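You operate a simulated robot arm through the tools that you are given. There is no shell and no other tool.

You run a simulated robot arm. Do the job below in one go: nothing can be reset, and whatever is moved stays where it is left.

JOB
Take the white tub on the long bench top behind the ledge and put it away on the sieve bench. Put the orange tub on the long bench top behind the ledge away on the sieve bench. Put the sponge dish on the low end shelf. Put one of the steel blocks from the long bench top behind the ledge on the tin of grease. Fetch the yellow tub and set it on the clear dish with a purple band. Take the brown tub on the long bench top and put it away on the sieve bench. Put the jar with a yellow lid on the top of the wall bench. Any order will do. Set down upright: white tub, orange tub, yellow tub, brown tub, jar with a yellow lid.

Only the result counts: the job must be done as asked and must still hold three seconds after the hand-in. Knocking over, shifting, dropping, spilling or breaking anything else fails it. A push-on lid holds only when it is set on centred and level and pressed home; a screw cap is set on level and turned clockwise until tight.

ROBOT AND FRAMES
A 7-joint arm with a two-finger gripper on a trunk, on a base that moves. Base frame: it is fixed to the floor where the robot stands at the start and does not move with it; the origin is under the middle of the robot, x ahead of it, y to its left, z up; the surface under the hand at the start is at about z = 900. Lengths are in mm, angles in degrees, forces in N, time in s.
With the tool pointing down near the work surface it reaches from about 100 to 620 mm from the robot's upright axis, wherever it stands. Its first joint turns from -143.0 to 143.0 degrees. Places, roughly: brown tub (5x5x7 cm) [-1600, 1000, 900]; dish with a purple band (8x8x2 cm) [-1500, 400, 900]; jar with a yellow lid [-1500, -1500, 1000]; low end shelf (21x134 cm) [3080, 720, 1280]; orange tub (5x5x7 cm) [200, 400, 900]; sieve bench [4500, 4100, 900]; sponge dish (8x8x3 cm) [0, 400, 900]; steel block (5x5x4 cm) [-1700, 100, 900]; tin of grease (8x8x3 cm) [2500, 4300, 600]; top of the wall bench [-3200, -800, 900]; white tub (5x5x7 cm) [500, 200, 900]; yellow tub (5x5x7 cm) [-1300, 200, 900]. Payload 1.47 kg.
The TCP is the grasp point between the finger pads, 16 mm short of the fingertips. In the tool frame z runs along the fingers and y along their closing line. The gripper opens to 87 mm; its body begins 55 mm behind the TCP.
Orientation is that of the tool frame in the base frame, as a unit quaternion [x, y, z, w]. With the fingers straight down and closing along the base's y, the tool's x points along the base's -x, its y along +y and its z along -z.

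CONTROLS
- The arm moves only by the tool step_arm. Its argument "targets" is a list of rows, each a list of 3 entries, a list of its own where there are three numbers: the shift along the tool's x, y, z in mm, then the turn, a rotation vector about the tool's x, y, z in degrees, then the closure, from 0 (fully open) to 1 (shut). In form: [[[tx, ty, tz], [wx, wy, wz], claw], ...]. A call has 1 to 20 rows; each row is the pose to reach, as a shift and turn from the pose commanded when the call began, along the tool's axes at that moment. A row lasts 0.2 s, in which the tool goes at most 50 mm and 8.6 degrees; a call with a longer step from one row to the next is refused whole, and so is a gripper value outside its range. Where a pose cannot be reached the arm comes as near as it can. A force on the tool above 40 N (or 10 N above the force at the start of the call, whichever is more), or a blocked arm, ends the call early, and 0.2 s more pass. The fingers move at their own pace (about 45 mm/s each) and stop on an object; they squeeze with about 28 N. The grip force told is the motor's: it shows also when the fingers shut on nothing. Time passes only in rows, and 0.2 s behind the last, so rows that repeat a pose let the fingers close. It gives the time, the measured TCP pose, the force on the tool (base axes), the opening and the grip force at its end, in the units of the frame above (readings bear some noise), with the torque about the TCP (base axes, N m) and any sound that the robot's microphone picked up.
- Cameras (640 x 400 px; columns grow to the right, rows downward): "scene" is now at [74, 62.3, 1547.9]; the picture's right is [1.00, -0.07, 0.00], its down [-0.06, -0.89, -0.45] and it looks along [0.03, 0.45, -0.89] (base axes); focal length 274 px, centre (320, 200). "wrist" rides on the gripper at [73, 12, -90] in the tool frame; the picture's right is [-0.16, 0.99, 0.00], its down [-0.72, -0.12, -0.68] and it looks along [-0.67, -0.11, 0.73] (tool axes); focal length 247 px, centre (320, 200). There is no depth. A picture from a camera that has moved, and an enlarged one, comes with that camera's place and axes in the base frame and with its lens.
- grab_frame(camera): a new picture of that camera. The clock stands still meanwhile.
- lift_body(by): slides the trunk up (or, below 0, down) by that many mm; the arm and the scene camera ride with it, the base frame stays. It gives what a move gives, with no picture.
- steer(legs): drives the robot by 1 to 6 legs, each [ahead, left, turn to the left] in mm, mm and degrees, along the robot's own axes; the way and the turn of a leg run together, so that a leg with both is an arc; at most 1500 mm and 180 degrees a leg. The arm and the cameras ride along, it lands a little off, and it stops where it bumps. It gives what a move gives.
- head_to(pan, tilt): turns the head with the scene camera to pan (to the left, within 86 degrees either way) and tilt (down, from -29 to 69), counted from straight ahead of the robot. It gives what a move gives.
- inspect(camera, box): a new picture of the part [left, top, right, bottom] of that camera's present view, enlarged. The clock stands still meanwhile.
- job_done(): hands the job in; it is judged then, once.

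Places have to be worked out from the pictures, the camera data and where the tool is seen. Open the gripper and draw the arm clear of the work before you hand the job in, unless the task says otherwise.

The tools are called after "Call:" as name(argument=value, ...) on one line, values as JSON. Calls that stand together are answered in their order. step_arm: Moves the arm, as the interface text tells. Its arguments: {"type":"object","properties":{"targets":{"type":"array"}},"required":["targets"]} The other tools are called the same way: lift_body (by) moves the trunk up or down; steer (legs) drives the base; head_to (pan, tilt) turns the head that bears the scene camera; grab_frame (camera) takes a picture; inspect (camera, box) takes an enlarged picture of a part of a camera's view; job_done () hands the job in.

At the start:

```text
clock: 0.0
tool_pos: [180.6, 317.7, 1174.5]
ee_rot: [0.0, 1.0, 0.001, 0.0]
contact_force: [0.0, -0.1, 0.4]
ft_torque: [0.0, 0.01, 0.0]
width: 87.0
grip_force: 0.0
trunk travel left (down, up): [-905.0, 335.0]
robot x, y, heading: [0.9, -1.3, -0.1]
head pan, tilt (commanded): [85.9, 63.3]
```

scene: 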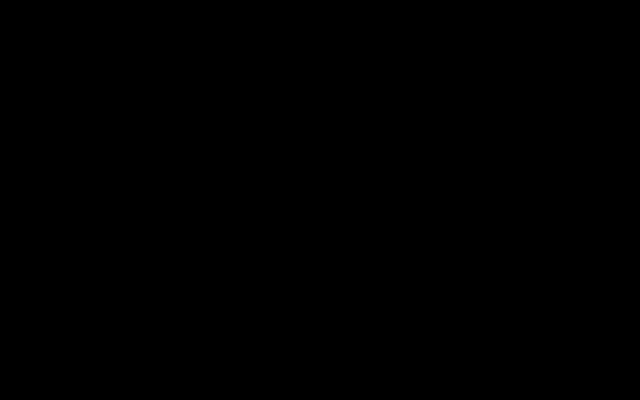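
wrist: 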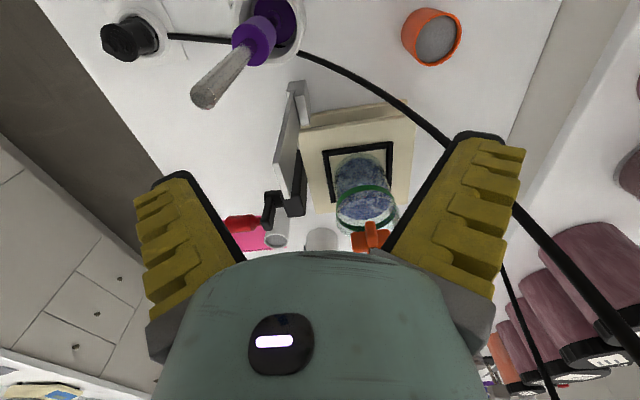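

The scene picture is black at the start, while the wrist view shows a bench top with many things. I take a new scene picture to see whether the camera works.

Call:
grab_frame(camera="scene")

Call:
grab_frame(camera="wrist")

```text
taken
camera scene: at [74.0, 62.3, 1547.9], right [1.0, -0.07, 0.0], down [-0.06, -0.89, -0.45], along [0.03, 0.45, -0.89], focal length 274 px, centre (320, 200)
```

scene: 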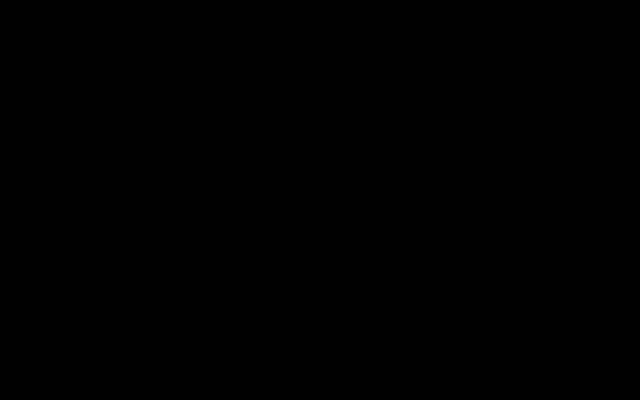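

```text
taken
camera wrist: at [107.3, 330.6, 1262.3], right [0.16, 0.99, 0.0], down [0.72, -0.12, 0.68], along [0.67, -0.11, -0.73], focal length 247 px, centre (320, 200)
```

wrist: 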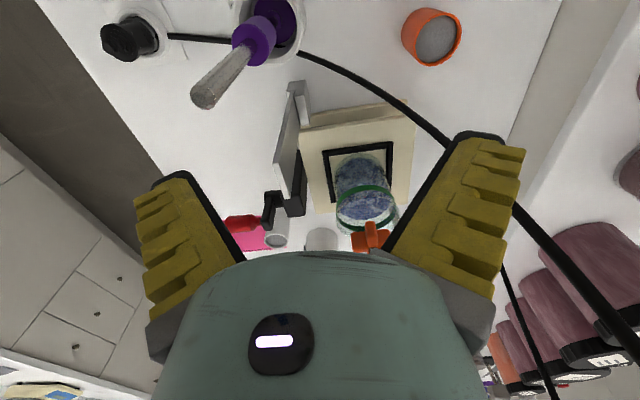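

The scene picture is still black. I turn the head to find out whether the camera is dead or just blocked.

Call:
head_to(pan=60, tilt=30)

Call:
grab_frame(camera="scene")

```text
clock: 1.0
tool_pos: [180.4, 319.2, 1172.8]
ee_rot: [0.0, 1.0, 0.0, 0.0]
contact_force: [-0.1, 0.8, -0.5]
ft_torque: [0.02, -0.02, 0.0]
width: 86.7
grip_force: 0.1
trunk travel left (down, up): [-905.0, 335.0]
robot x, y, heading: [3.2, -1.8, -0.0]
head pan, tilt (commanded): [60.0, 30.0]
```

```text
taken
camera scene: at [114.8, 78.0, 1593.6], right [0.87, -0.5, 0.0], down [-0.25, -0.43, -0.87], along [0.43, 0.75, -0.5], focal length 274 px, centre (320, 200)
```

scene: 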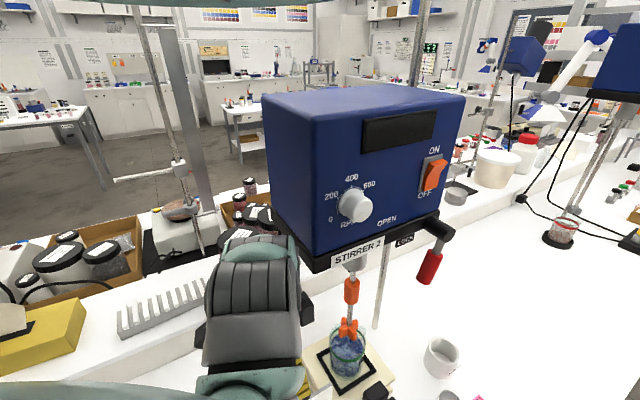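

The camera works; it had been blocked by the robot itself. I look around along the bench.

Call:
head_to(pan=86, tilt=35)

Call:
grab_frame(camera="scene")

Call:
head_to(pan=30, tilt=35)

Call:
grab_frame(camera="scene")

Call:
head_to(pan=-10, tilt=25)

Call:
grab_frame(camera="scene")

Call:
head_to(pan=-80, tilt=25)

Call:
grab_frame(camera="scene")

```text
clock: 1.9
tool_pos: [179.7, 318.7, 1174.4]
ee_rot: [0.0, 1.0, 0.001, 0.0]
contact_force: [1.0, -0.2, 0.3]
ft_torque: [-0.01, 0.0, 0.02]
width: 87.4
grip_force: 0.0
trunk travel left (down, up): [-905.0, 335.0]
robot x, y, heading: [3.2, 0.3, -0.0]
head pan, tilt (commanded): [85.9, 35.0]
```

```text
taken
camera scene: at [75.9, 87.5, 1585.9], right [1.0, -0.07, 0.0], down [-0.04, -0.57, -0.82], along [0.06, 0.82, -0.57], focal length 274 px, centre (320, 200)
```

scene: 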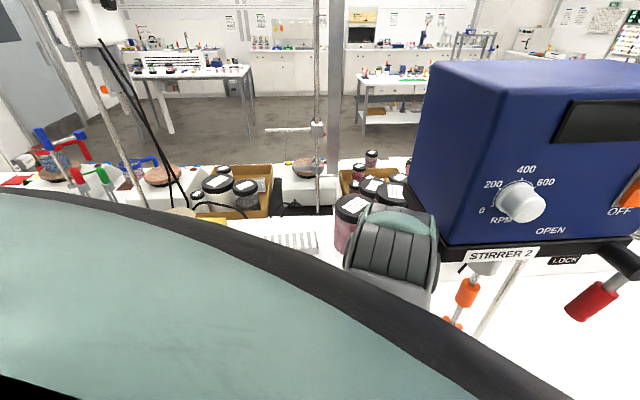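

```text
clock: 3.1
tool_pos: [180.7, 318.9, 1173.6]
ee_rot: [0.0, 1.0, 0.001, -0.001]
contact_force: [-0.3, 0.3, -0.2]
ft_torque: [-0.02, -0.01, 0.0]
width: 86.8
grip_force: 0.1
trunk travel left (down, up): [-905.0, 335.0]
robot x, y, heading: [-5.8, -1.1, 0.0]
head pan, tilt (commanded): [30.0, 35.0]
```

```text
taken
camera scene: at [119.1, 72.5, 1585.9], right [0.83, -0.56, 0.0], down [-0.32, -0.47, -0.82], along [0.46, 0.68, -0.57], focal length 274 px, centre (320, 200)
```

scene: 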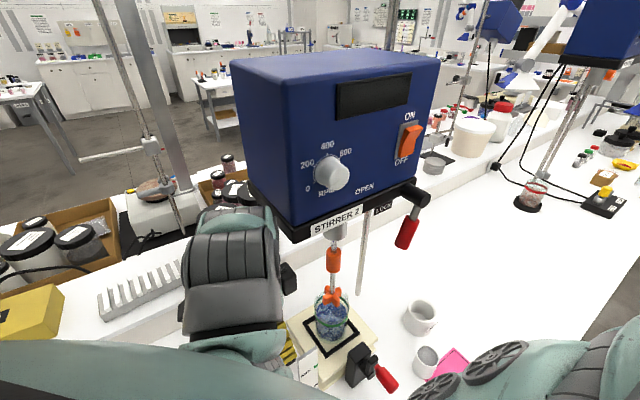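

```text
clock: 4.2
tool_pos: [180.5, 319.0, 1174.7]
ee_rot: [0.0, 1.0, 0.001, 0.001]
contact_force: [-0.8, 0.5, -1.0]
ft_torque: [0.01, 0.0, -0.02]
width: 86.8
grip_force: 0.0
trunk travel left (down, up): [-905.0, 335.0]
robot x, y, heading: [0.3, -0.2, 0.3]
head pan, tilt (commanded): [-10.0, 25.0]
```

```text
taken
camera scene: at [120.3, 74.5, 1593.4], right [0.83, -0.56, 0.0], down [-0.28, -0.42, -0.86], along [0.49, 0.72, -0.5], focal length 274 px, centre (320, 200)
```

scene: 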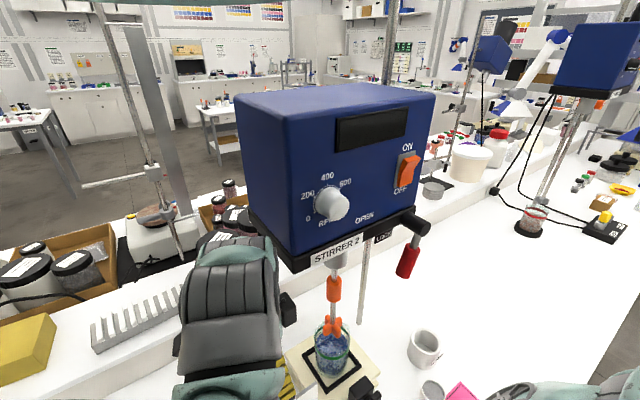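

```text
clock: 5.6
tool_pos: [180.8, 318.0, 1173.4]
ee_rot: [0.001, 1.0, 0.001, 0.0]
contact_force: [-0.1, -0.2, 0.5]
ft_torque: [0.02, -0.01, 0.02]
width: 86.8
grip_force: 0.1
trunk travel left (down, up): [-905.0, 335.0]
robot x, y, heading: [1.0, 0.7, 0.0]
head pan, tilt (commanded): [-80.0, 25.0]
```

```text
taken
camera scene: at [120.5, 74.8, 1595.1], right [0.83, -0.56, 0.0], down [-0.27, -0.4, -0.87], along [0.49, 0.72, -0.49], focal length 274 px, centre (320, 200)
```

scene: 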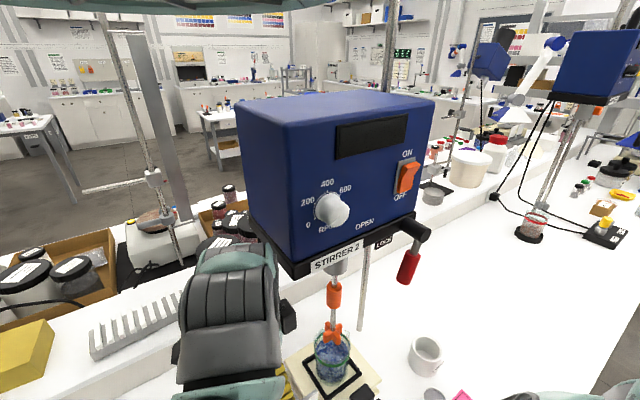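

The arm blocks the head when it pans right (the view stopped at about 56° left). I take steeper views here to see the near bench before moving anything.

Call:
head_to(pan=60, tilt=55)

Call:
grab_frame(camera="scene")

Call:
head_to(pan=86, tilt=5)

Call:
grab_frame(camera="scene")

```text
clock: 7.8
tool_pos: [180.1, 318.6, 1173.7]
ee_rot: [0.0, 1.0, 0.001, -0.001]
contact_force: [0.3, -0.5, 0.0]
ft_torque: [-0.03, 0.01, -0.01]
width: 86.8
grip_force: 0.0
trunk travel left (down, up): [-905.0, 335.0]
robot x, y, heading: [-0.3, 1.5, -0.1]
head pan, tilt (commanded): [60.0, 55.0]
```

```text
taken
camera scene: at [105.7, 62.1, 1557.7], right [0.87, -0.5, 0.0], down [-0.41, -0.71, -0.57], along [0.29, 0.5, -0.82], focal length 274 px, centre (320, 200)
```

scene: 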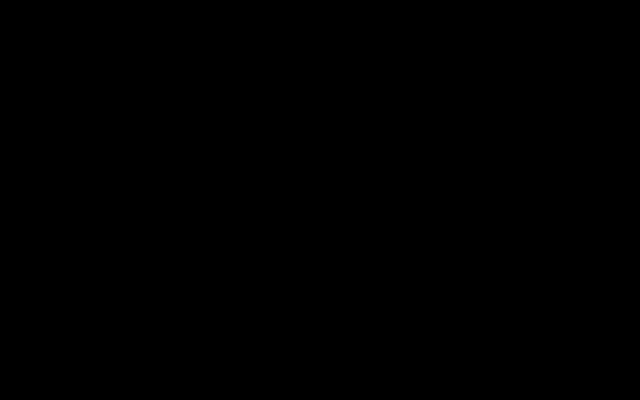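

```text
clock: 9.0
tool_pos: [180.1, 318.3, 1174.7]
ee_rot: [0.0, 1.0, 0.001, 0.0]
contact_force: [-0.5, 0.1, -0.6]
ft_torque: [-0.01, 0.0, 0.0]
width: 87.0
grip_force: 0.1
trunk travel left (down, up): [-905.0, 335.0]
robot x, y, heading: [1.2, 1.6, 0.1]
head pan, tilt (commanded): [85.9, 5.0]
```

```text
taken
camera scene: at [76.1, 91.3, 1634.0], right [1.0, -0.07, 0.0], down [-0.01, -0.09, -1.0], along [0.07, 0.99, -0.09], focal length 274 px, centre (320, 200)
```

scene: 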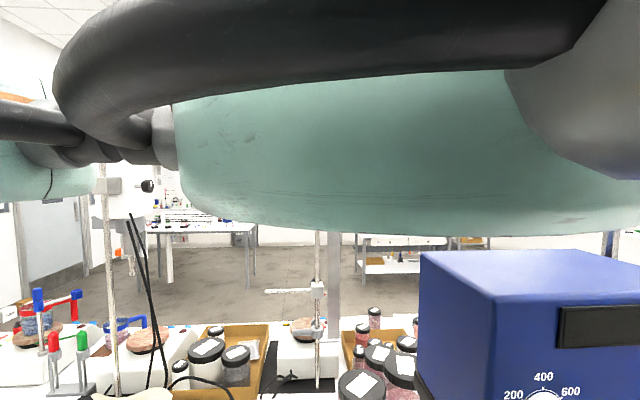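

The arm hangs right in front of the head. I enlarge parts of the wrist view to find where the bench edge and the nearest things are before I move.

Call:
inspect(camera="wrist", box=[0, 0, 320, 200])

Call:
inspect(camera="wrist", box=[200, 140, 420, 280])

Call:
inspect(camera="wrist", box=[320, 0, 640, 200])

Call:
inspect(camera="scene", box=[0, 200, 320, 400])

```text
2.00 times, centred on (160, 100) of wrist
camera zoom: at [107.3, 330.6, 1262.3], right [0.16, 0.99, 0.0], down [0.72, -0.12, 0.68], along [0.67, -0.11, -0.73], focal length 494 px, centre (640, 400)
```

zoom: 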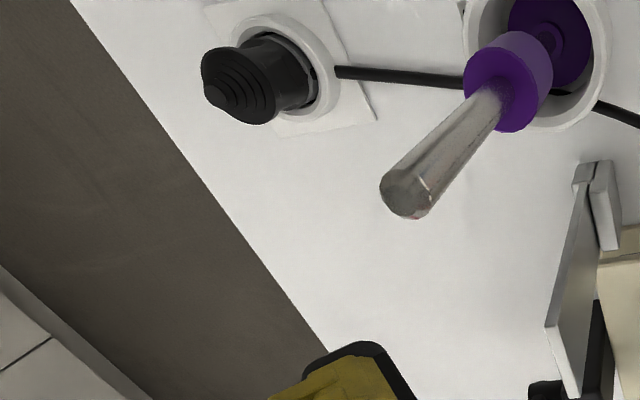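

```text
2.86 times, centred on (310, 210) of wrist
camera zoom: at [107.3, 330.6, 1262.3], right [0.16, 0.99, 0.0], down [0.72, -0.12, 0.68], along [0.67, -0.11, -0.73], focal length 706 px, centre (349, 171)
```

zoom: 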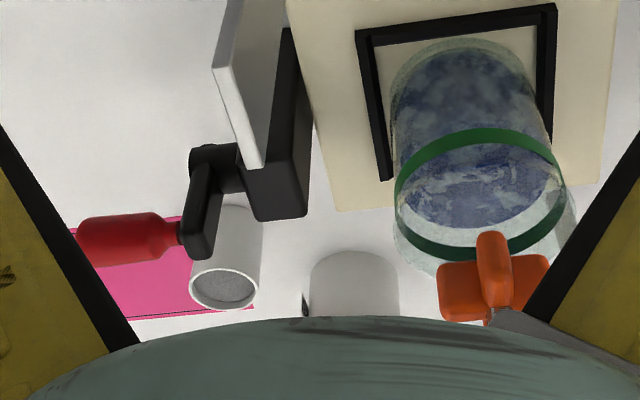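

```text
2.00 times, centred on (480, 100) of wrist
camera zoom: at [107.3, 330.6, 1262.3], right [0.16, 0.99, 0.0], down [0.72, -0.12, 0.68], along [0.67, -0.11, -0.73], focal length 494 px, centre (0, 400)
```

zoom: 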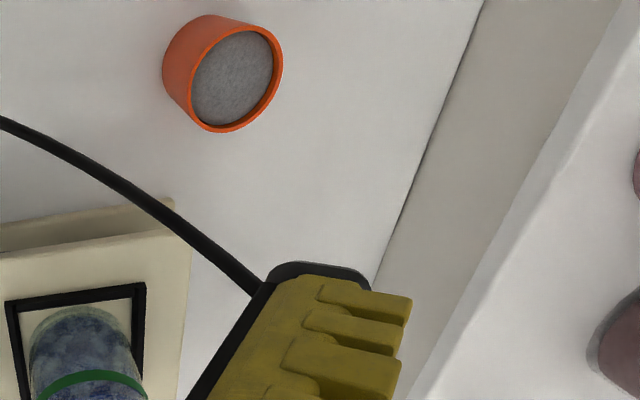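

```text
2.00 times, centred on (160, 300) of scene
camera zoom: at [76.1, 91.3, 1634.0], right [1.0, -0.07, 0.0], down [-0.01, -0.09, -1.0], along [0.07, 0.99, -0.09], focal length 547 px, centre (640, 0)
```

zoom: 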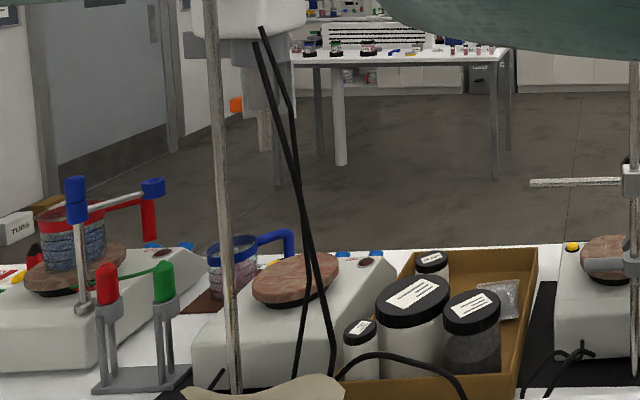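

The bench's front edge lies near y ≈ 0, the orange tub near (181, 445) and the white tub near (504, 201); the stirrer box stands at about x 264–562, y > 337, z > 1300. I swing the arm clockwise over the aisle side, keeping clear of the box, so that the head is free to look around.

Call:
step_arm(targets=[[[-17.3, -35.1, -20], [0, 0, 5.5], 0], [[-47.9, -72.7, -20], [0, 0, 13.5], 0], [[-77.4, -108.8, -20], [0, 0, 21.5], 0], [[-102.3, -147.7, -20], [0, 0, 29.5], 0], [[-123.2, -188.8, -20], [0, 0, 37.5], 0], [[-138.2, -232.3, -20], [0, 0, 45.5], 0], [[-146.9, -277.5, -20], [0, 0, 53.5], 0], [[-149.3, -323.5, -20], [0, 0, 61.5], 0], [[-145.3, -369.3, -20], [0, 0, 69.5], 0], [[-135, -414.2, -20], [0, 0, 77.5], 0], [[-118.5, -457.2, -20], [0, 0, 85.5], 0], [[-96.2, -497.4, -20], [0, 0, 93.5], 0]])

Call:
grab_frame(camera="scene")

Call:
grab_frame(camera="wrist")

```text
clock: 11.4
tool_pos: [395.8, 292.7, 1174.9]
ee_rot: [-0.036, 0.94, 0.339, 0.02]
contact_force: [-0.7, -9.2, -3.8]
ft_torque: [0.99, 0.0, -0.05]
width: 86.8
grip_force: 0.0
out of reach, approached as far as the arm can: row 3, 4, 5, 6, 7, 8, 9, 10, 11, 12
trunk travel left (down, up): [-905.0, 335.0]
robot x, y, heading: [-1.2, -0.8, 0.1]
head pan, tilt (commanded): [85.9, 5.0]
stopped in row 12: the force on the tool passed its limit at 90 N (the readings are from after the stop); the commanded pose is now the measured one
```

```text
taken
camera scene: at [75.9, 91.0, 1634.1], right [1.0, -0.07, 0.0], down [-0.01, -0.09, -1.0], along [0.07, 0.99, -0.09], focal length 274 px, centre (320, 200)
```

scene: 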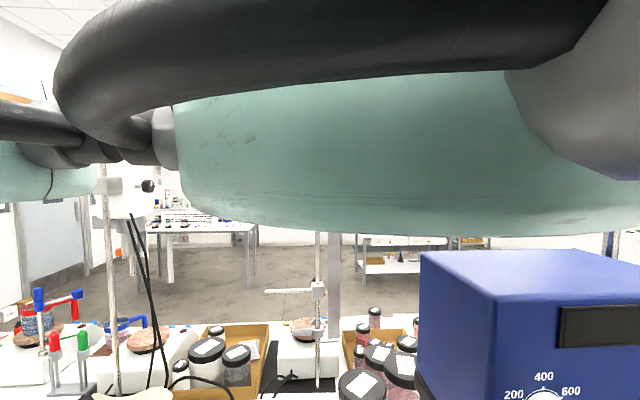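

```text
taken
camera wrist: at [319.9, 242.0, 1245.8], right [0.08, 0.77, 0.64], down [0.72, -0.48, 0.49], along [0.69, 0.42, -0.59], focal length 247 px, centre (320, 200)
```

wrist: 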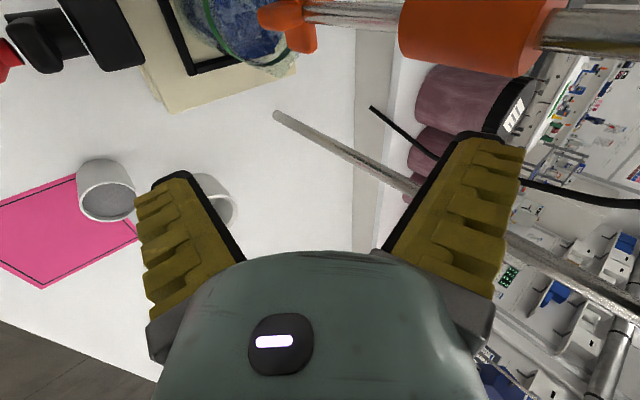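

The arm did not turn at the shoulder; it stalled and the gripper, tilted about 40°, pressed against the stirrer housing (push along −y at about z 1280). The picture shows the stirrer unmoved; I back straight off it in −y and −x without turning.

Call:
step_arm(targets=[[[25.5, -19.8, -18.4], [0, 0, 0], 0], [[50.9, -39.5, -36.7], [0, 0, 0], 0], [[76.4, -59.3, -55.1], [0, 0, 0], 0]])

Call:
grab_frame(camera="wrist")

```text
clock: 12.2
tool_pos: [394.6, 294.6, 1176.3]
ee_rot: [-0.037, 0.939, 0.34, 0.021]
contact_force: [-2.0, -10.7, -10.7]
ft_torque: [1.4, -0.1, -0.14]
width: 86.8
grip_force: 0.0
out of reach, approached as far as the arm can: row 1, 2, 3
trunk travel left (down, up): [-905.0, 335.0]
robot x, y, heading: [-0.1, 1.3, -0.2]
head pan, tilt (commanded): [85.9, 5.0]
```

```text
taken
camera wrist: at [319.7, 242.0, 1245.7], right [0.08, 0.76, 0.64], down [0.72, -0.48, 0.49], along [0.69, 0.42, -0.59], focal length 247 px, centre (320, 200)
```

wrist: 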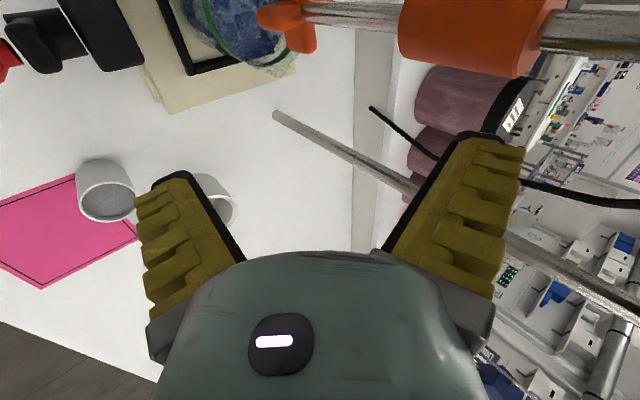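

Nothing moved, so the arm is at a joint limit in this pose. I test a small turn back toward the fingers-down pose, combined with a little −y.

Call:
step_arm(targets=[[[0, -10, -8], [6, 0, 0], 0], [[0, -20, -16], [12, 0, 0], 0]])

```text
clock: 12.6
tool_pos: [387.0, 290.2, 1176.6]
ee_rot: [-0.027, 0.947, 0.32, 0.003]
contact_force: [-3.8, -12.2, -16.5]
ft_torque: [1.84, -0.17, -0.27]
width: 86.9
grip_force: 0.1
trunk travel left (down, up): [-905.0, 335.0]
robot x, y, heading: [1.6, -1.8, 0.0]
head pan, tilt (commanded): [85.9, 5.0]
stopped in row 1: the force on the tool passed its limit at 59 N (the readings are from after the stop); the commanded pose is now the measured one
```

It pressed harder, with the reaction pointing down and −y, so the contact lies above the gripper. I move down and slightly toward the aisle instead to release it.

Call:
step_arm(targets=[[[1.3, -30.1, 14.8], [0, 0, 0], 0], [[1.3, -30.1, 14.8], [0, 0, 0], 0]])

```text
clock: 13.2
tool_pos: [391.1, 279.7, 1148.1]
ee_rot: [-0.031, 0.944, 0.327, 0.006]
contact_force: [0.3, 0.4, 0.1]
ft_torque: [0.01, -0.01, 0.01]
width: 87.0
grip_force: 0.0
trunk travel left (down, up): [-905.0, 335.0]
robot x, y, heading: [2.1, -2.0, -0.0]
head pan, tilt (commanded): [85.9, 5.0]
```

The contact is released. Now I draw the tool toward −x/−y away from the stirrer, keeping its orientation.

Call:
step_arm(targets=[[[21.4, -19.6, -16.3], [0, 0, 0], 0], [[42.8, -39.3, -32.6], [0, 0, 0], 0], [[64.2, -58.9, -48.9], [0, 0, 0], 0]])

Call:
grab_frame(camera="wrist")

```text
clock: 14.0
tool_pos: [355.2, 213.8, 1107.9]
ee_rot: [-0.03, 0.945, 0.327, 0.005]
contact_force: [0.6, 0.5, 0.4]
ft_torque: [-0.06, 0.02, 0.01]
width: 86.9
grip_force: 0.2
out of reach, approached as far as the arm can: row 1, 2, 3
trunk travel left (down, up): [-905.0, 335.0]
robot x, y, heading: [-0.1, 0.6, 0.0]
head pan, tilt (commanded): [85.9, 5.0]
```

```text
taken
camera wrist: at [282.6, 164.5, 1182.7], right [0.1, 0.78, 0.61], down [0.74, -0.47, 0.48], along [0.67, 0.4, -0.62], focal length 247 px, centre (320, 200)
```

wrist: 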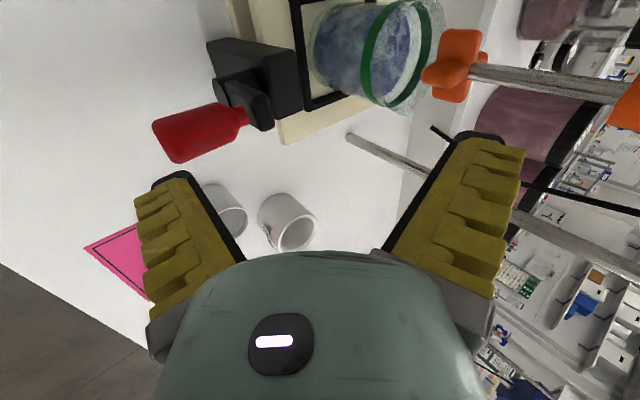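

The tool is clear of the stirrer, having dropped a little. Next I turn it back to fingers-down in place.

Call:
step_arm(targets=[[[0, 0, 0], [8, 0, 0], 0], [[0, 0, 0], [16, 0, 0], 0], [[0, 0, 0], [24, 0, 0], 0], [[0, 0, 0], [32, 0, 0], 0], [[0, 0, 0], [38, 0, 0], 0]])

Call:
grab_frame(camera="scene")

```text
clock: 15.2
tool_pos: [354.8, 213.4, 1108.2]
ee_rot: [-0.026, 1.0, 0.0, 0.016]
contact_force: [-0.2, 0.3, -0.5]
ft_torque: [0.04, 0.0, -0.01]
width: 86.8
grip_force: 0.0
out of reach, approached as far as the arm can: row 1, 2, 3
trunk travel left (down, up): [-905.0, 335.0]
robot x, y, heading: [1.8, -2.3, -0.0]
head pan, tilt (commanded): [85.9, 5.0]
```

```text
taken
camera scene: at [76.0, 91.5, 1634.1], right [1.0, -0.07, 0.0], down [-0.01, -0.09, -1.0], along [0.07, 0.99, -0.09], focal length 274 px, centre (320, 200)
```

scene: 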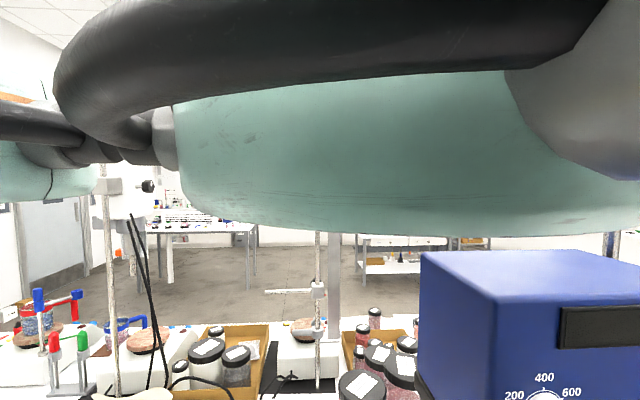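

The tool points straight down again at (355, 213, 1108), while the teal part before the head never changed, so it may be a fixed part of the robot. I look up and down with the head to understand it.

Call:
head_to(pan=86, tilt=-29)

Call:
grab_frame(camera="scene")

Call:
head_to(pan=0, tilt=-10)

Call:
grab_frame(camera="scene")

```text
clock: 16.2
tool_pos: [354.9, 213.9, 1108.0]
ee_rot: [-0.028, 0.999, 0.002, 0.015]
contact_force: [0.1, -0.6, -0.2]
ft_torque: [0.0, 0.0, 0.0]
width: 86.9
grip_force: 0.1
trunk travel left (down, up): [-905.0, 335.0]
robot x, y, heading: [-2.3, -1.6, -0.1]
head pan, tilt (commanded): [85.9, -28.6]
```

```text
taken
camera scene: at [74.2, 66.8, 1682.1], right [1.0, -0.07, 0.0], down [0.03, 0.48, -0.88], along [0.06, 0.88, 0.48], focal length 274 px, centre (320, 200)
```

scene: 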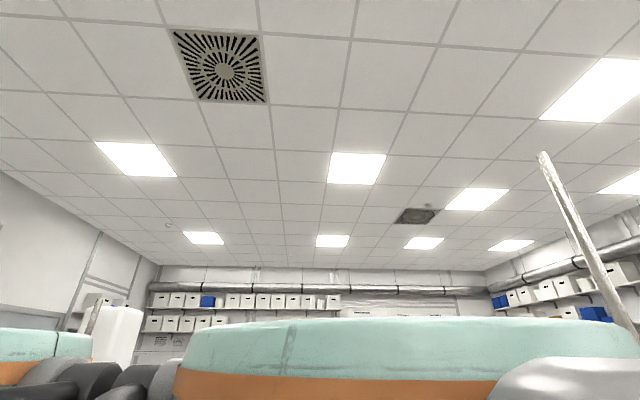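

```text
clock: 17.8
tool_pos: [354.9, 213.5, 1108.4]
ee_rot: [-0.027, 1.0, 0.001, 0.015]
contact_force: [0.3, 0.6, 0.2]
ft_torque: [-0.01, 0.03, 0.0]
width: 86.7
grip_force: 0.1
trunk travel left (down, up): [-905.0, 335.0]
robot x, y, heading: [2.5, 0.1, -0.0]
head pan, tilt (commanded): [0.0, -10.0]
```

```text
taken
camera scene: at [153.8, 0.0, 1657.3], right [0.0, -1.0, 0.0], down [0.17, 0.0, -0.98], along [0.98, 0.0, 0.17], focal length 274 px, centre (320, 200)
```

scene: 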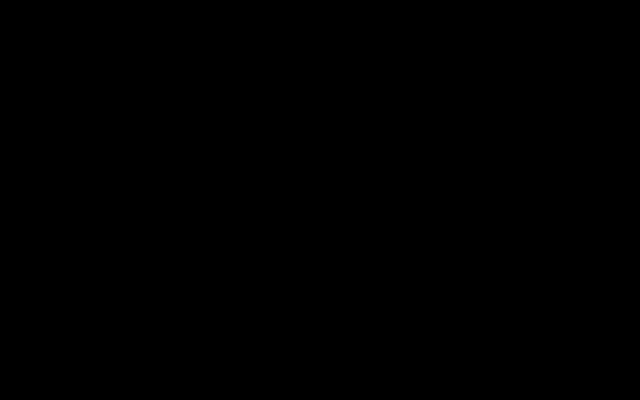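

The head now turns freely, though straight ahead it sits inside an arm link. I look toward the aisle side and further right.

Call:
head_to(pan=-45, tilt=20)

Call:
grab_frame(camera="scene")

Call:
head_to(pan=-86, tilt=20)

Call:
grab_frame(camera="scene")

```text
clock: 18.9
tool_pos: [353.9, 213.4, 1108.6]
ee_rot: [-0.028, 1.0, 0.002, 0.015]
contact_force: [-1.1, 0.6, 0.4]
ft_torque: [-0.02, -0.05, 0.03]
width: 87.0
grip_force: 0.2
trunk travel left (down, up): [-905.0, 335.0]
robot x, y, heading: [-2.9, 0.2, 0.1]
head pan, tilt (commanded): [-45.0, 20.0]
```

```text
taken
camera scene: at [122.7, -76.8, 1614.2], right [-0.82, -0.57, 0.0], down [-0.17, 0.24, -0.95], along [0.54, -0.78, -0.3], focal length 274 px, centre (320, 200)
```

scene: 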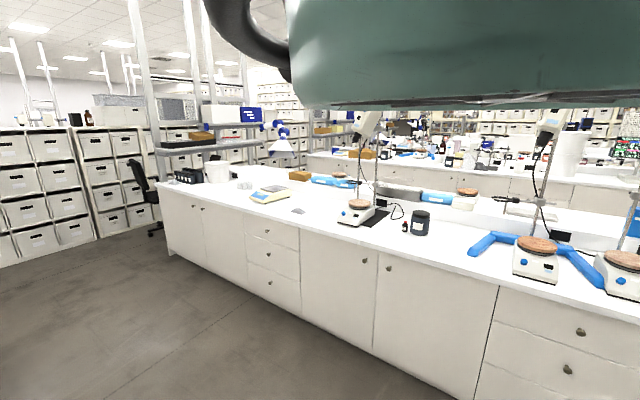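

```text
clock: 20.0
tool_pos: [355.5, 214.2, 1109.0]
ee_rot: [-0.027, 1.0, 0.001, 0.015]
contact_force: [0.6, 0.4, -0.7]
ft_torque: [0.01, 0.04, -0.02]
width: 87.0
grip_force: 0.1
trunk travel left (down, up): [-905.0, 335.0]
robot x, y, heading: [0.4, -1.1, 0.2]
head pan, tilt (commanded): [-85.9, 20.0]
```

```text
taken
camera scene: at [76.2, -93.0, 1609.8], right [-1.0, -0.07, 0.0], down [-0.02, 0.34, -0.94], along [0.07, -0.94, -0.34], focal length 274 px, centre (320, 200)
```

scene: 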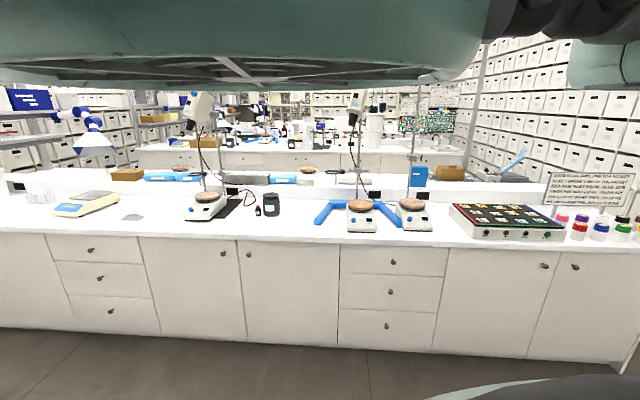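

The opposite bench lies across the aisle with its front near y ≈ −1560. I look steeply down on both sides to see the robot's own body and its clearance to the bench.

Call:
head_to(pan=-86, tilt=65)

Call:
grab_frame(camera="scene")

Call:
head_to(pan=86, tilt=60)

Call:
grab_frame(camera="scene")

Call:
head_to(pan=30, tilt=40)

Call:
grab_frame(camera="scene")

```text
clock: 21.1
tool_pos: [353.9, 213.8, 1108.6]
ee_rot: [-0.026, 1.0, 0.002, 0.015]
contact_force: [-0.4, -0.2, -0.4]
ft_torque: [0.01, -0.01, 0.01]
width: 87.0
grip_force: 0.1
trunk travel left (down, up): [-905.0, 335.0]
robot x, y, heading: [-2.5, 2.8, 0.1]
head pan, tilt (commanded): [-85.9, 65.0]
```

```text
taken
camera scene: at [73.8, -60.7, 1546.1], right [-1.0, -0.07, 0.0], down [-0.06, 0.9, -0.42], along [0.03, -0.42, -0.91], focal length 274 px, centre (320, 200)
```

scene: 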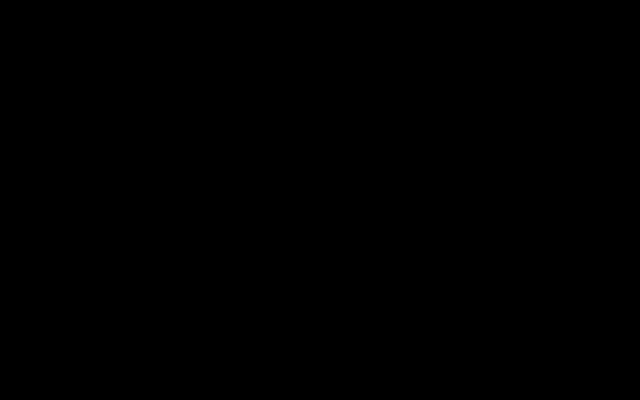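

```text
clock: 23.7
tool_pos: [354.0, 213.7, 1109.2]
ee_rot: [-0.027, 1.0, 0.001, 0.015]
contact_force: [0.0, 0.7, -0.7]
ft_torque: [0.02, 0.01, 0.0]
width: 86.9
grip_force: 0.0
trunk travel left (down, up): [-905.0, 335.0]
robot x, y, heading: [-0.2, -1.9, -0.1]
head pan, tilt (commanded): [85.9, 60.0]
```

```text
taken
camera scene: at [105.1, -50.6, 1547.0], right [-0.82, -0.58, 0.0], down [-0.52, 0.74, -0.44], along [0.25, -0.36, -0.9], focal length 274 px, centre (320, 200)
```

scene: 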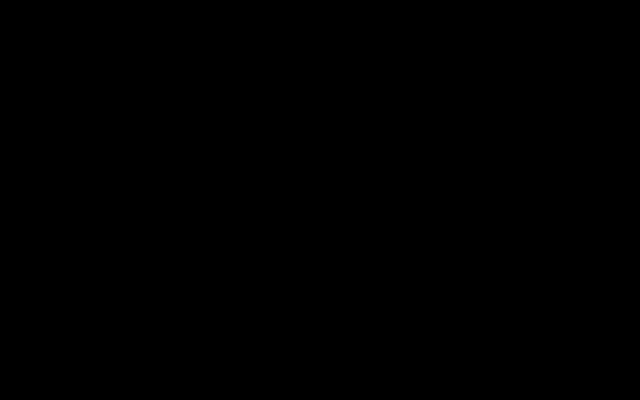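

```text
clock: 25.0
tool_pos: [354.4, 214.5, 1110.0]
ee_rot: [-0.027, 1.0, 0.002, 0.015]
contact_force: [1.1, 0.2, -0.1]
ft_torque: [0.02, 0.01, -0.04]
width: 86.8
grip_force: 0.1
trunk travel left (down, up): [-905.0, 335.0]
robot x, y, heading: [-1.4, -1.9, 0.1]
head pan, tilt (commanded): [30.0, 40.0]
```

```text
taken
camera scene: at [105.3, -51.0, 1547.4], right [-0.82, -0.58, 0.0], down [-0.52, 0.73, -0.44], along [0.25, -0.36, -0.9], focal length 274 px, centre (320, 200)
```

scene: 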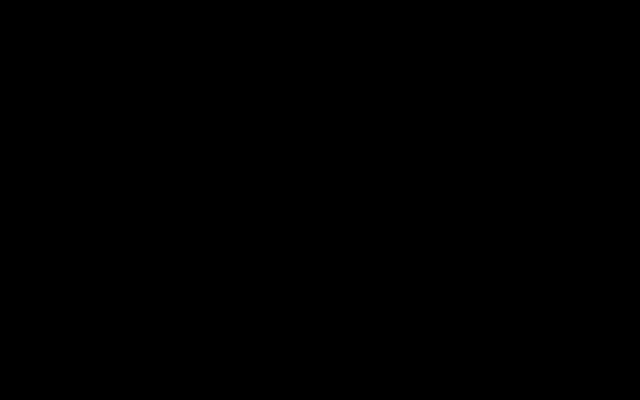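

The head jams when it crosses the front with a steep tilt, so I first raise the tilt, then turn left and look at the bench with modest tilts.

Call:
head_to(pan=-60, tilt=-10)

Call:
head_to(pan=60, tilt=-10)

Call:
head_to(pan=60, tilt=30)

Call:
grab_frame(camera="scene")

Call:
head_to(pan=30, tilt=10)

Call:
grab_frame(camera="scene")

```text
clock: 26.6
tool_pos: [355.0, 214.5, 1108.5]
ee_rot: [-0.025, 1.0, 0.001, 0.014]
contact_force: [0.8, -0.2, 1.0]
ft_torque: [0.04, 0.01, 0.01]
width: 87.0
grip_force: 0.1
trunk travel left (down, up): [-905.0, 335.0]
robot x, y, heading: [-2.2, -0.7, 0.1]
head pan, tilt (commanded): [-60.0, -10.0]
```

```text
clock: 28.6
tool_pos: [355.1, 214.1, 1108.0]
ee_rot: [-0.027, 1.0, 0.001, 0.015]
contact_force: [0.6, 0.1, 0.3]
ft_torque: [0.04, 0.01, -0.01]
width: 87.0
grip_force: 0.0
trunk travel left (down, up): [-905.0, 335.0]
robot x, y, heading: [-0.9, -2.5, 0.2]
head pan, tilt (commanded): [60.0, -10.0]
```

```text
clock: 29.7
tool_pos: [355.1, 214.3, 1108.3]
ee_rot: [-0.027, 1.0, 0.002, 0.015]
contact_force: [0.1, -0.4, -0.7]
ft_torque: [0.0, -0.04, -0.01]
width: 87.0
grip_force: 0.1
trunk travel left (down, up): [-905.0, 335.0]
robot x, y, heading: [-1.5, 0.9, 0.2]
head pan, tilt (commanded): [60.0, 30.0]
```

```text
taken
camera scene: at [114.7, 78.2, 1593.8], right [0.87, -0.5, 0.0], down [-0.25, -0.43, -0.87], along [0.43, 0.75, -0.5], focal length 274 px, centre (320, 200)
```

scene: 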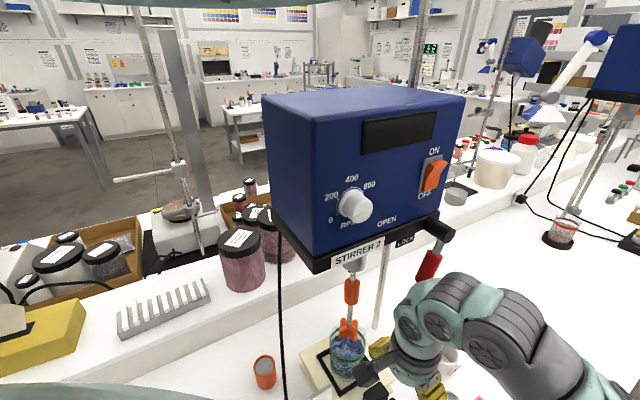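

```text
clock: 30.6
tool_pos: [353.6, 214.5, 1108.9]
ee_rot: [-0.027, 1.0, 0.001, 0.014]
contact_force: [0.2, 0.2, -0.1]
ft_torque: [0.0, 0.02, 0.02]
width: 87.2
grip_force: 0.1
trunk travel left (down, up): [-905.0, 335.0]
robot x, y, heading: [-0.7, 0.6, -0.2]
head pan, tilt (commanded): [30.0, 10.0]
```

```text
taken
camera scene: at [122.7, 76.7, 1617.5], right [0.82, -0.57, 0.0], down [-0.15, -0.22, -0.96], along [0.55, 0.79, -0.26], focal length 274 px, centre (320, 200)
```

scene: 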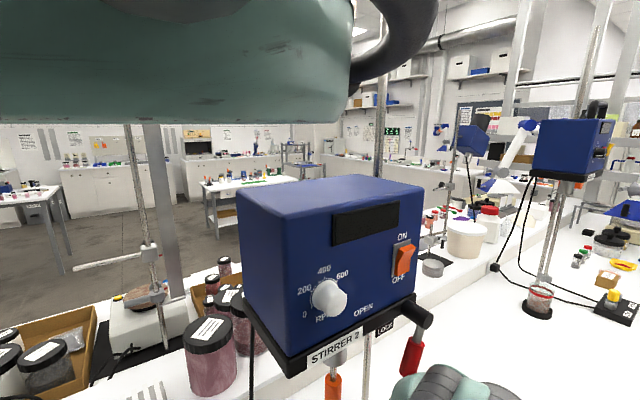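

I can now see the arm coming from the front right and the orange tub at about (174, 446). I take a wrist picture to locate the white tub for the first pick.

Call:
grab_frame(camera="wrist")

Call:
head_to(pan=58, tilt=40)

Call:
grab_frame(camera="scene")

```text
taken
camera wrist: at [277.9, 221.9, 1195.2], right [0.1, 0.99, 0.01], down [0.71, -0.08, 0.7], along [0.7, -0.07, -0.71], focal length 247 px, centre (320, 200)
```

wrist: 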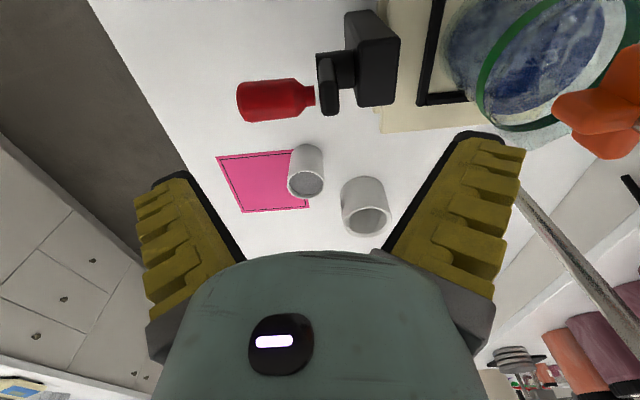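

```text
clock: 31.6
tool_pos: [354.0, 214.9, 1109.1]
ee_rot: [-0.027, 1.0, 0.001, 0.015]
contact_force: [0.4, -1.0, -0.2]
ft_torque: [0.02, 0.05, 0.01]
width: 87.0
grip_force: 0.1
trunk travel left (down, up): [-905.0, 335.0]
robot x, y, heading: [-3.0, -0.6, 0.1]
head pan, tilt (commanded): [58.0, 40.0]
```

```text
taken
camera scene: at [114.6, 72.0, 1578.5], right [0.85, -0.53, 0.0], down [-0.34, -0.54, -0.77], along [0.41, 0.65, -0.64], focal length 274 px, centre (320, 200)
```

scene: 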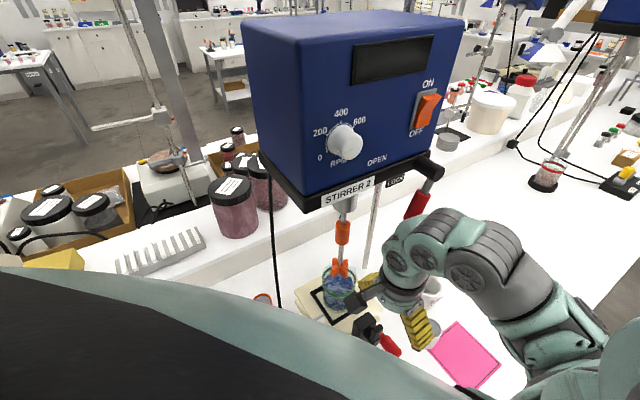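

The white tub stands at about (471, 186) with a wider cup at (543, 260), and a red lever handle sits at about (340, 188, 1043) under the hand. Before picking I look along the aisle ahead to plan the route.

Call:
head_to(pan=40, tilt=-8)

Call:
grab_frame(camera="scene")

Call:
head_to(pan=-25, tilt=-8)

Call:
grab_frame(camera="scene")

Call:
head_to(pan=-55, tilt=15)

Call:
grab_frame(camera="scene")

```text
clock: 32.8
tool_pos: [354.4, 214.8, 1109.8]
ee_rot: [-0.027, 1.0, 0.002, 0.015]
contact_force: [-0.4, 0.5, 0.3]
ft_torque: [0.02, -0.04, 0.02]
width: 86.9
grip_force: 0.0
trunk travel left (down, up): [-905.0, 335.0]
robot x, y, heading: [0.1, -1.1, -0.1]
head pan, tilt (commanded): [40.0, -8.0]
```

```text
taken
camera scene: at [145.3, 46.6, 1645.2], right [0.52, -0.85, 0.0], down [0.03, 0.02, -1.0], along [0.85, 0.52, 0.04], focal length 274 px, centre (320, 200)
```

scene: 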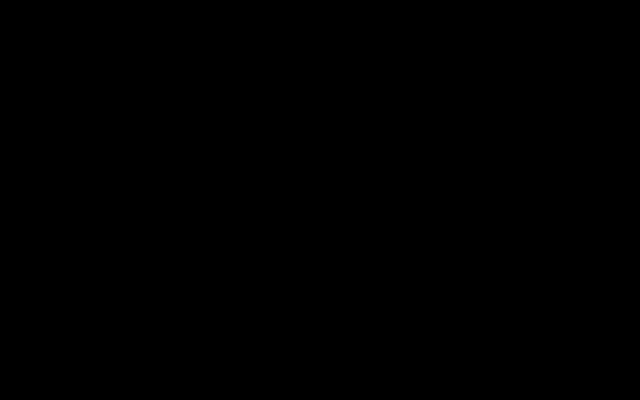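

```text
clock: 34.1
tool_pos: [354.2, 214.4, 1108.7]
ee_rot: [-0.027, 1.0, 0.001, 0.015]
contact_force: [-0.9, -0.2, -0.6]
ft_torque: [-0.01, 0.0, -0.02]
width: 86.9
grip_force: 0.1
trunk travel left (down, up): [-905.0, 335.0]
robot x, y, heading: [0.3, -1.7, 0.3]
head pan, tilt (commanded): [-25.0, -8.0]
```

```text
taken
camera scene: at [147.2, -36.2, 1654.3], right [-0.42, -0.91, 0.0], down [0.13, -0.06, -0.99], along [0.9, -0.42, 0.14], focal length 274 px, centre (320, 200)
```

scene: 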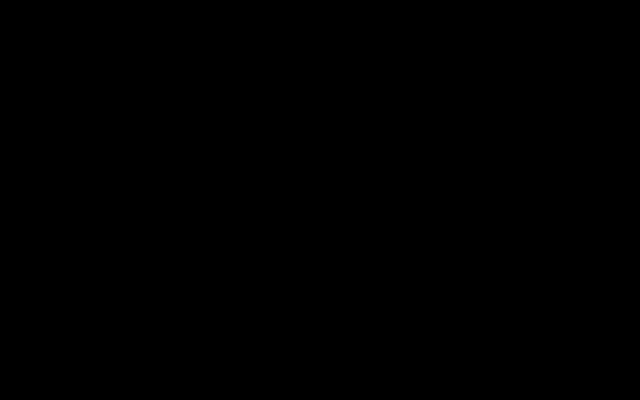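

```text
clock: 35.1
tool_pos: [353.5, 214.0, 1109.1]
ee_rot: [-0.027, 1.0, 0.001, 0.015]
contact_force: [0.1, -0.7, 0.1]
ft_torque: [-0.02, 0.02, -0.01]
width: 86.7
grip_force: 0.1
trunk travel left (down, up): [-905.0, 335.0]
robot x, y, heading: [-0.1, 1.3, 0.0]
head pan, tilt (commanded): [-55.0, 15.0]
```

```text
taken
camera scene: at [122.6, -76.9, 1619.1], right [-0.82, -0.57, 0.0], down [-0.14, 0.2, -0.97], along [0.55, -0.8, -0.25], focal length 274 px, centre (320, 200)
```

scene: 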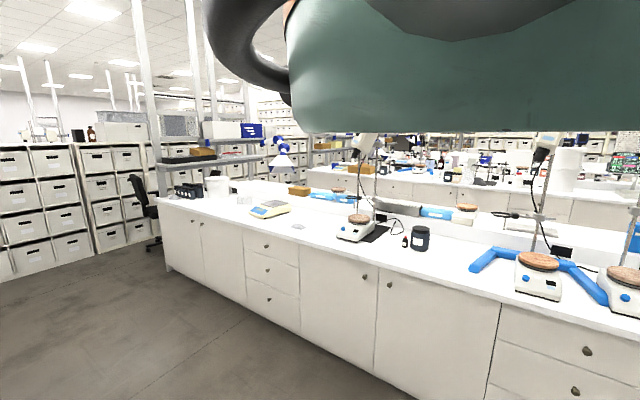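

The head can only see to the sides, so I'll navigate with side views. I now move the tool over the white tub at (471, 186), staying at the present height and levelling the small tilt.

Call:
step_arm(targets=[[[-29, -8.6, 1], [0, 0.6, 0], 0], [[-58, -17.2, 2], [0, 1.2, 0], 0], [[-87, -25.7, 3], [0, 1.7, 0], 0], [[-115.5, -34.3, 3.5], [0, 1.7, 0], 0]])

Call:
grab_frame(camera="wrist")

```text
clock: 36.1
tool_pos: [471.4, 186.0, 1110.7]
ee_rot: [-0.027, 1.0, 0.001, 0.0]
contact_force: [-0.2, 0.2, -0.5]
ft_torque: [0.0, 0.01, 0.0]
width: 86.9
grip_force: 0.0
trunk travel left (down, up): [-905.0, 335.0]
robot x, y, heading: [1.0, -0.5, 0.2]
head pan, tilt (commanded): [-55.0, 15.0]
```

```text
taken
camera wrist: at [397.7, 193.5, 1199.5], right [0.1, 0.99, 0.0], down [0.73, -0.08, 0.68], along [0.68, -0.07, -0.73], focal length 247 px, centre (320, 200)
```

wrist: 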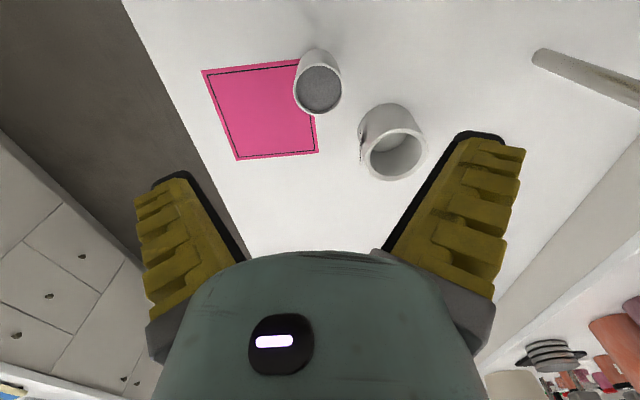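

The tub is now at (478, 184) by this closer view. I lower to just above its rim and check alignment.

Call:
step_arm(targets=[[[-3, -1, 37], [0, 0, 0], 0], [[-6.5, -2.4, 74], [0, 0, 0], 0], [[-6.5, -2.4, 110], [0, 0, 0], 0]])

Call:
grab_frame(camera="wrist")

```text
clock: 36.9
tool_pos: [478.4, 182.6, 1000.3]
ee_rot: [-0.028, 1.0, 0.0, 0.001]
contact_force: [1.3, -0.3, -0.9]
ft_torque: [0.0, -0.01, -0.02]
width: 87.0
grip_force: 0.0
trunk travel left (down, up): [-905.0, 335.0]
robot x, y, heading: [1.4, 0.9, -0.0]
head pan, tilt (commanded): [-55.0, 15.0]
```

```text
taken
camera wrist: at [404.9, 190.4, 1087.8], right [0.1, 0.99, 0.0], down [0.73, -0.08, 0.68], along [0.68, -0.07, -0.73], focal length 247 px, centre (320, 200)
```

wrist: 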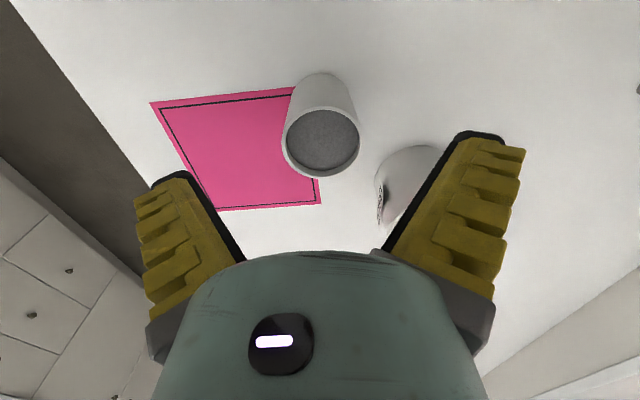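

The rim lies at about z 950–960 and the tub is centred under the hand. I descend to z ≈ 940 and close the fingers.

Call:
step_arm(targets=[[[0, 1, 30], [0, 0, 0], 0], [[0, 1, 60], [0, 0, 0], 0], [[0, 1, 60], [0, 0, 0], 0.5], [[0, 1, 60], [0, 0, 0], 1], [[0, 1, 60], [0, 0, 0], 1], [[0, 1, 60], [0, 0, 0], 1], [[0, 1, 60], [0, 0, 0], 1]])

Call:
grab_frame(camera="wrist")

```text
clock: 38.5
tool_pos: [478.3, 182.6, 937.8]
ee_rot: [-0.027, 1.0, 0.001, 0.0]
contact_force: [0.4, 0.1, 0.5]
ft_torque: [-0.02, 0.0, 0.0]
width: 44.6
grip_force: 28.0
trunk travel left (down, up): [-905.0, 335.0]
robot x, y, heading: [0.3, -0.3, 0.1]
head pan, tilt (commanded): [-55.0, 15.0]
```

```text
taken
camera wrist: at [403.5, 191.1, 1027.0], right [0.11, 0.99, 0.0], down [0.73, -0.08, 0.68], along [0.68, -0.07, -0.73], focal length 247 px, centre (320, 200)
```

wrist: 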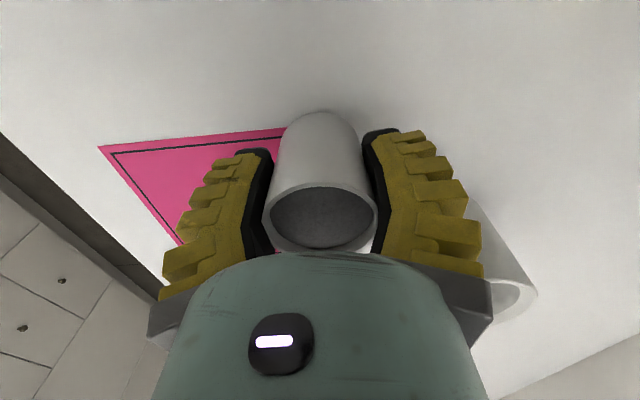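

Grip is firm at 44.6 mm with the tub centred. I lift it straight up by 200 mm and then drive sideways to the right, out into the aisle.

Call:
step_arm(targets=[[[0, 0, -30], [0, 0, 0], 1], [[0, 0, -75], [0, 0, 0], 1], [[0, 0, -120], [0, 0, 0], 1], [[0, 0, -165], [0, 0, 0], 1], [[0, 0, -200], [0, 0, 0], 1]])

Call:
steer(legs=[[0, -600, 0]])

Call:
grab_frame(camera="wrist")

Call:
grab_frame(camera="scene")

```text
clock: 39.7
tool_pos: [477.5, 183.5, 1140.0]
ee_rot: [-0.026, 1.0, -0.001, 0.001]
contact_force: [-1.2, 0.6, -0.7]
ft_torque: [-0.01, -0.01, -0.01]
width: 44.4
grip_force: 28.2
trunk travel left (down, up): [-905.0, 335.0]
robot x, y, heading: [-4.3, -3.2, -0.2]
head pan, tilt (commanded): [-55.0, 15.0]
```

```text
clock: 43.0
tool_pos: [479.5, -398.7, 1139.8]
ee_rot: [-0.03, 1.0, 0.0, 0.0]
contact_force: [-0.5, 0.0, -0.7]
ft_torque: [-0.01, -0.02, 0.0]
width: 43.6
grip_force: 27.8
trunk travel left (down, up): [-905.0, 335.0]
robot x, y, heading: [1.5, -588.4, 0.2]
head pan, tilt (commanded): [-55.0, 15.0]
```

```text
taken
camera wrist: at [405.5, -391.8, 1227.8], right [0.1, 0.99, 0.0], down [0.73, -0.07, 0.68], along [0.68, -0.07, -0.73], focal length 247 px, centre (320, 200)
```

wrist: 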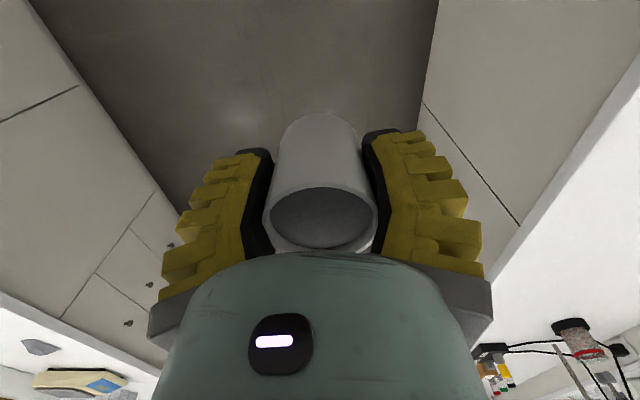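

```text
taken
camera scene: at [124.9, -663.0, 1618.0], right [-0.82, -0.57, 0.0], down [-0.15, 0.21, -0.97], along [0.55, -0.79, -0.26], focal length 274 px, centre (320, 200)
```

scene: 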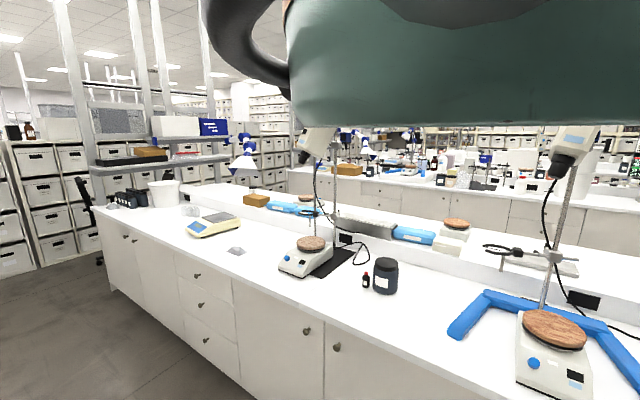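

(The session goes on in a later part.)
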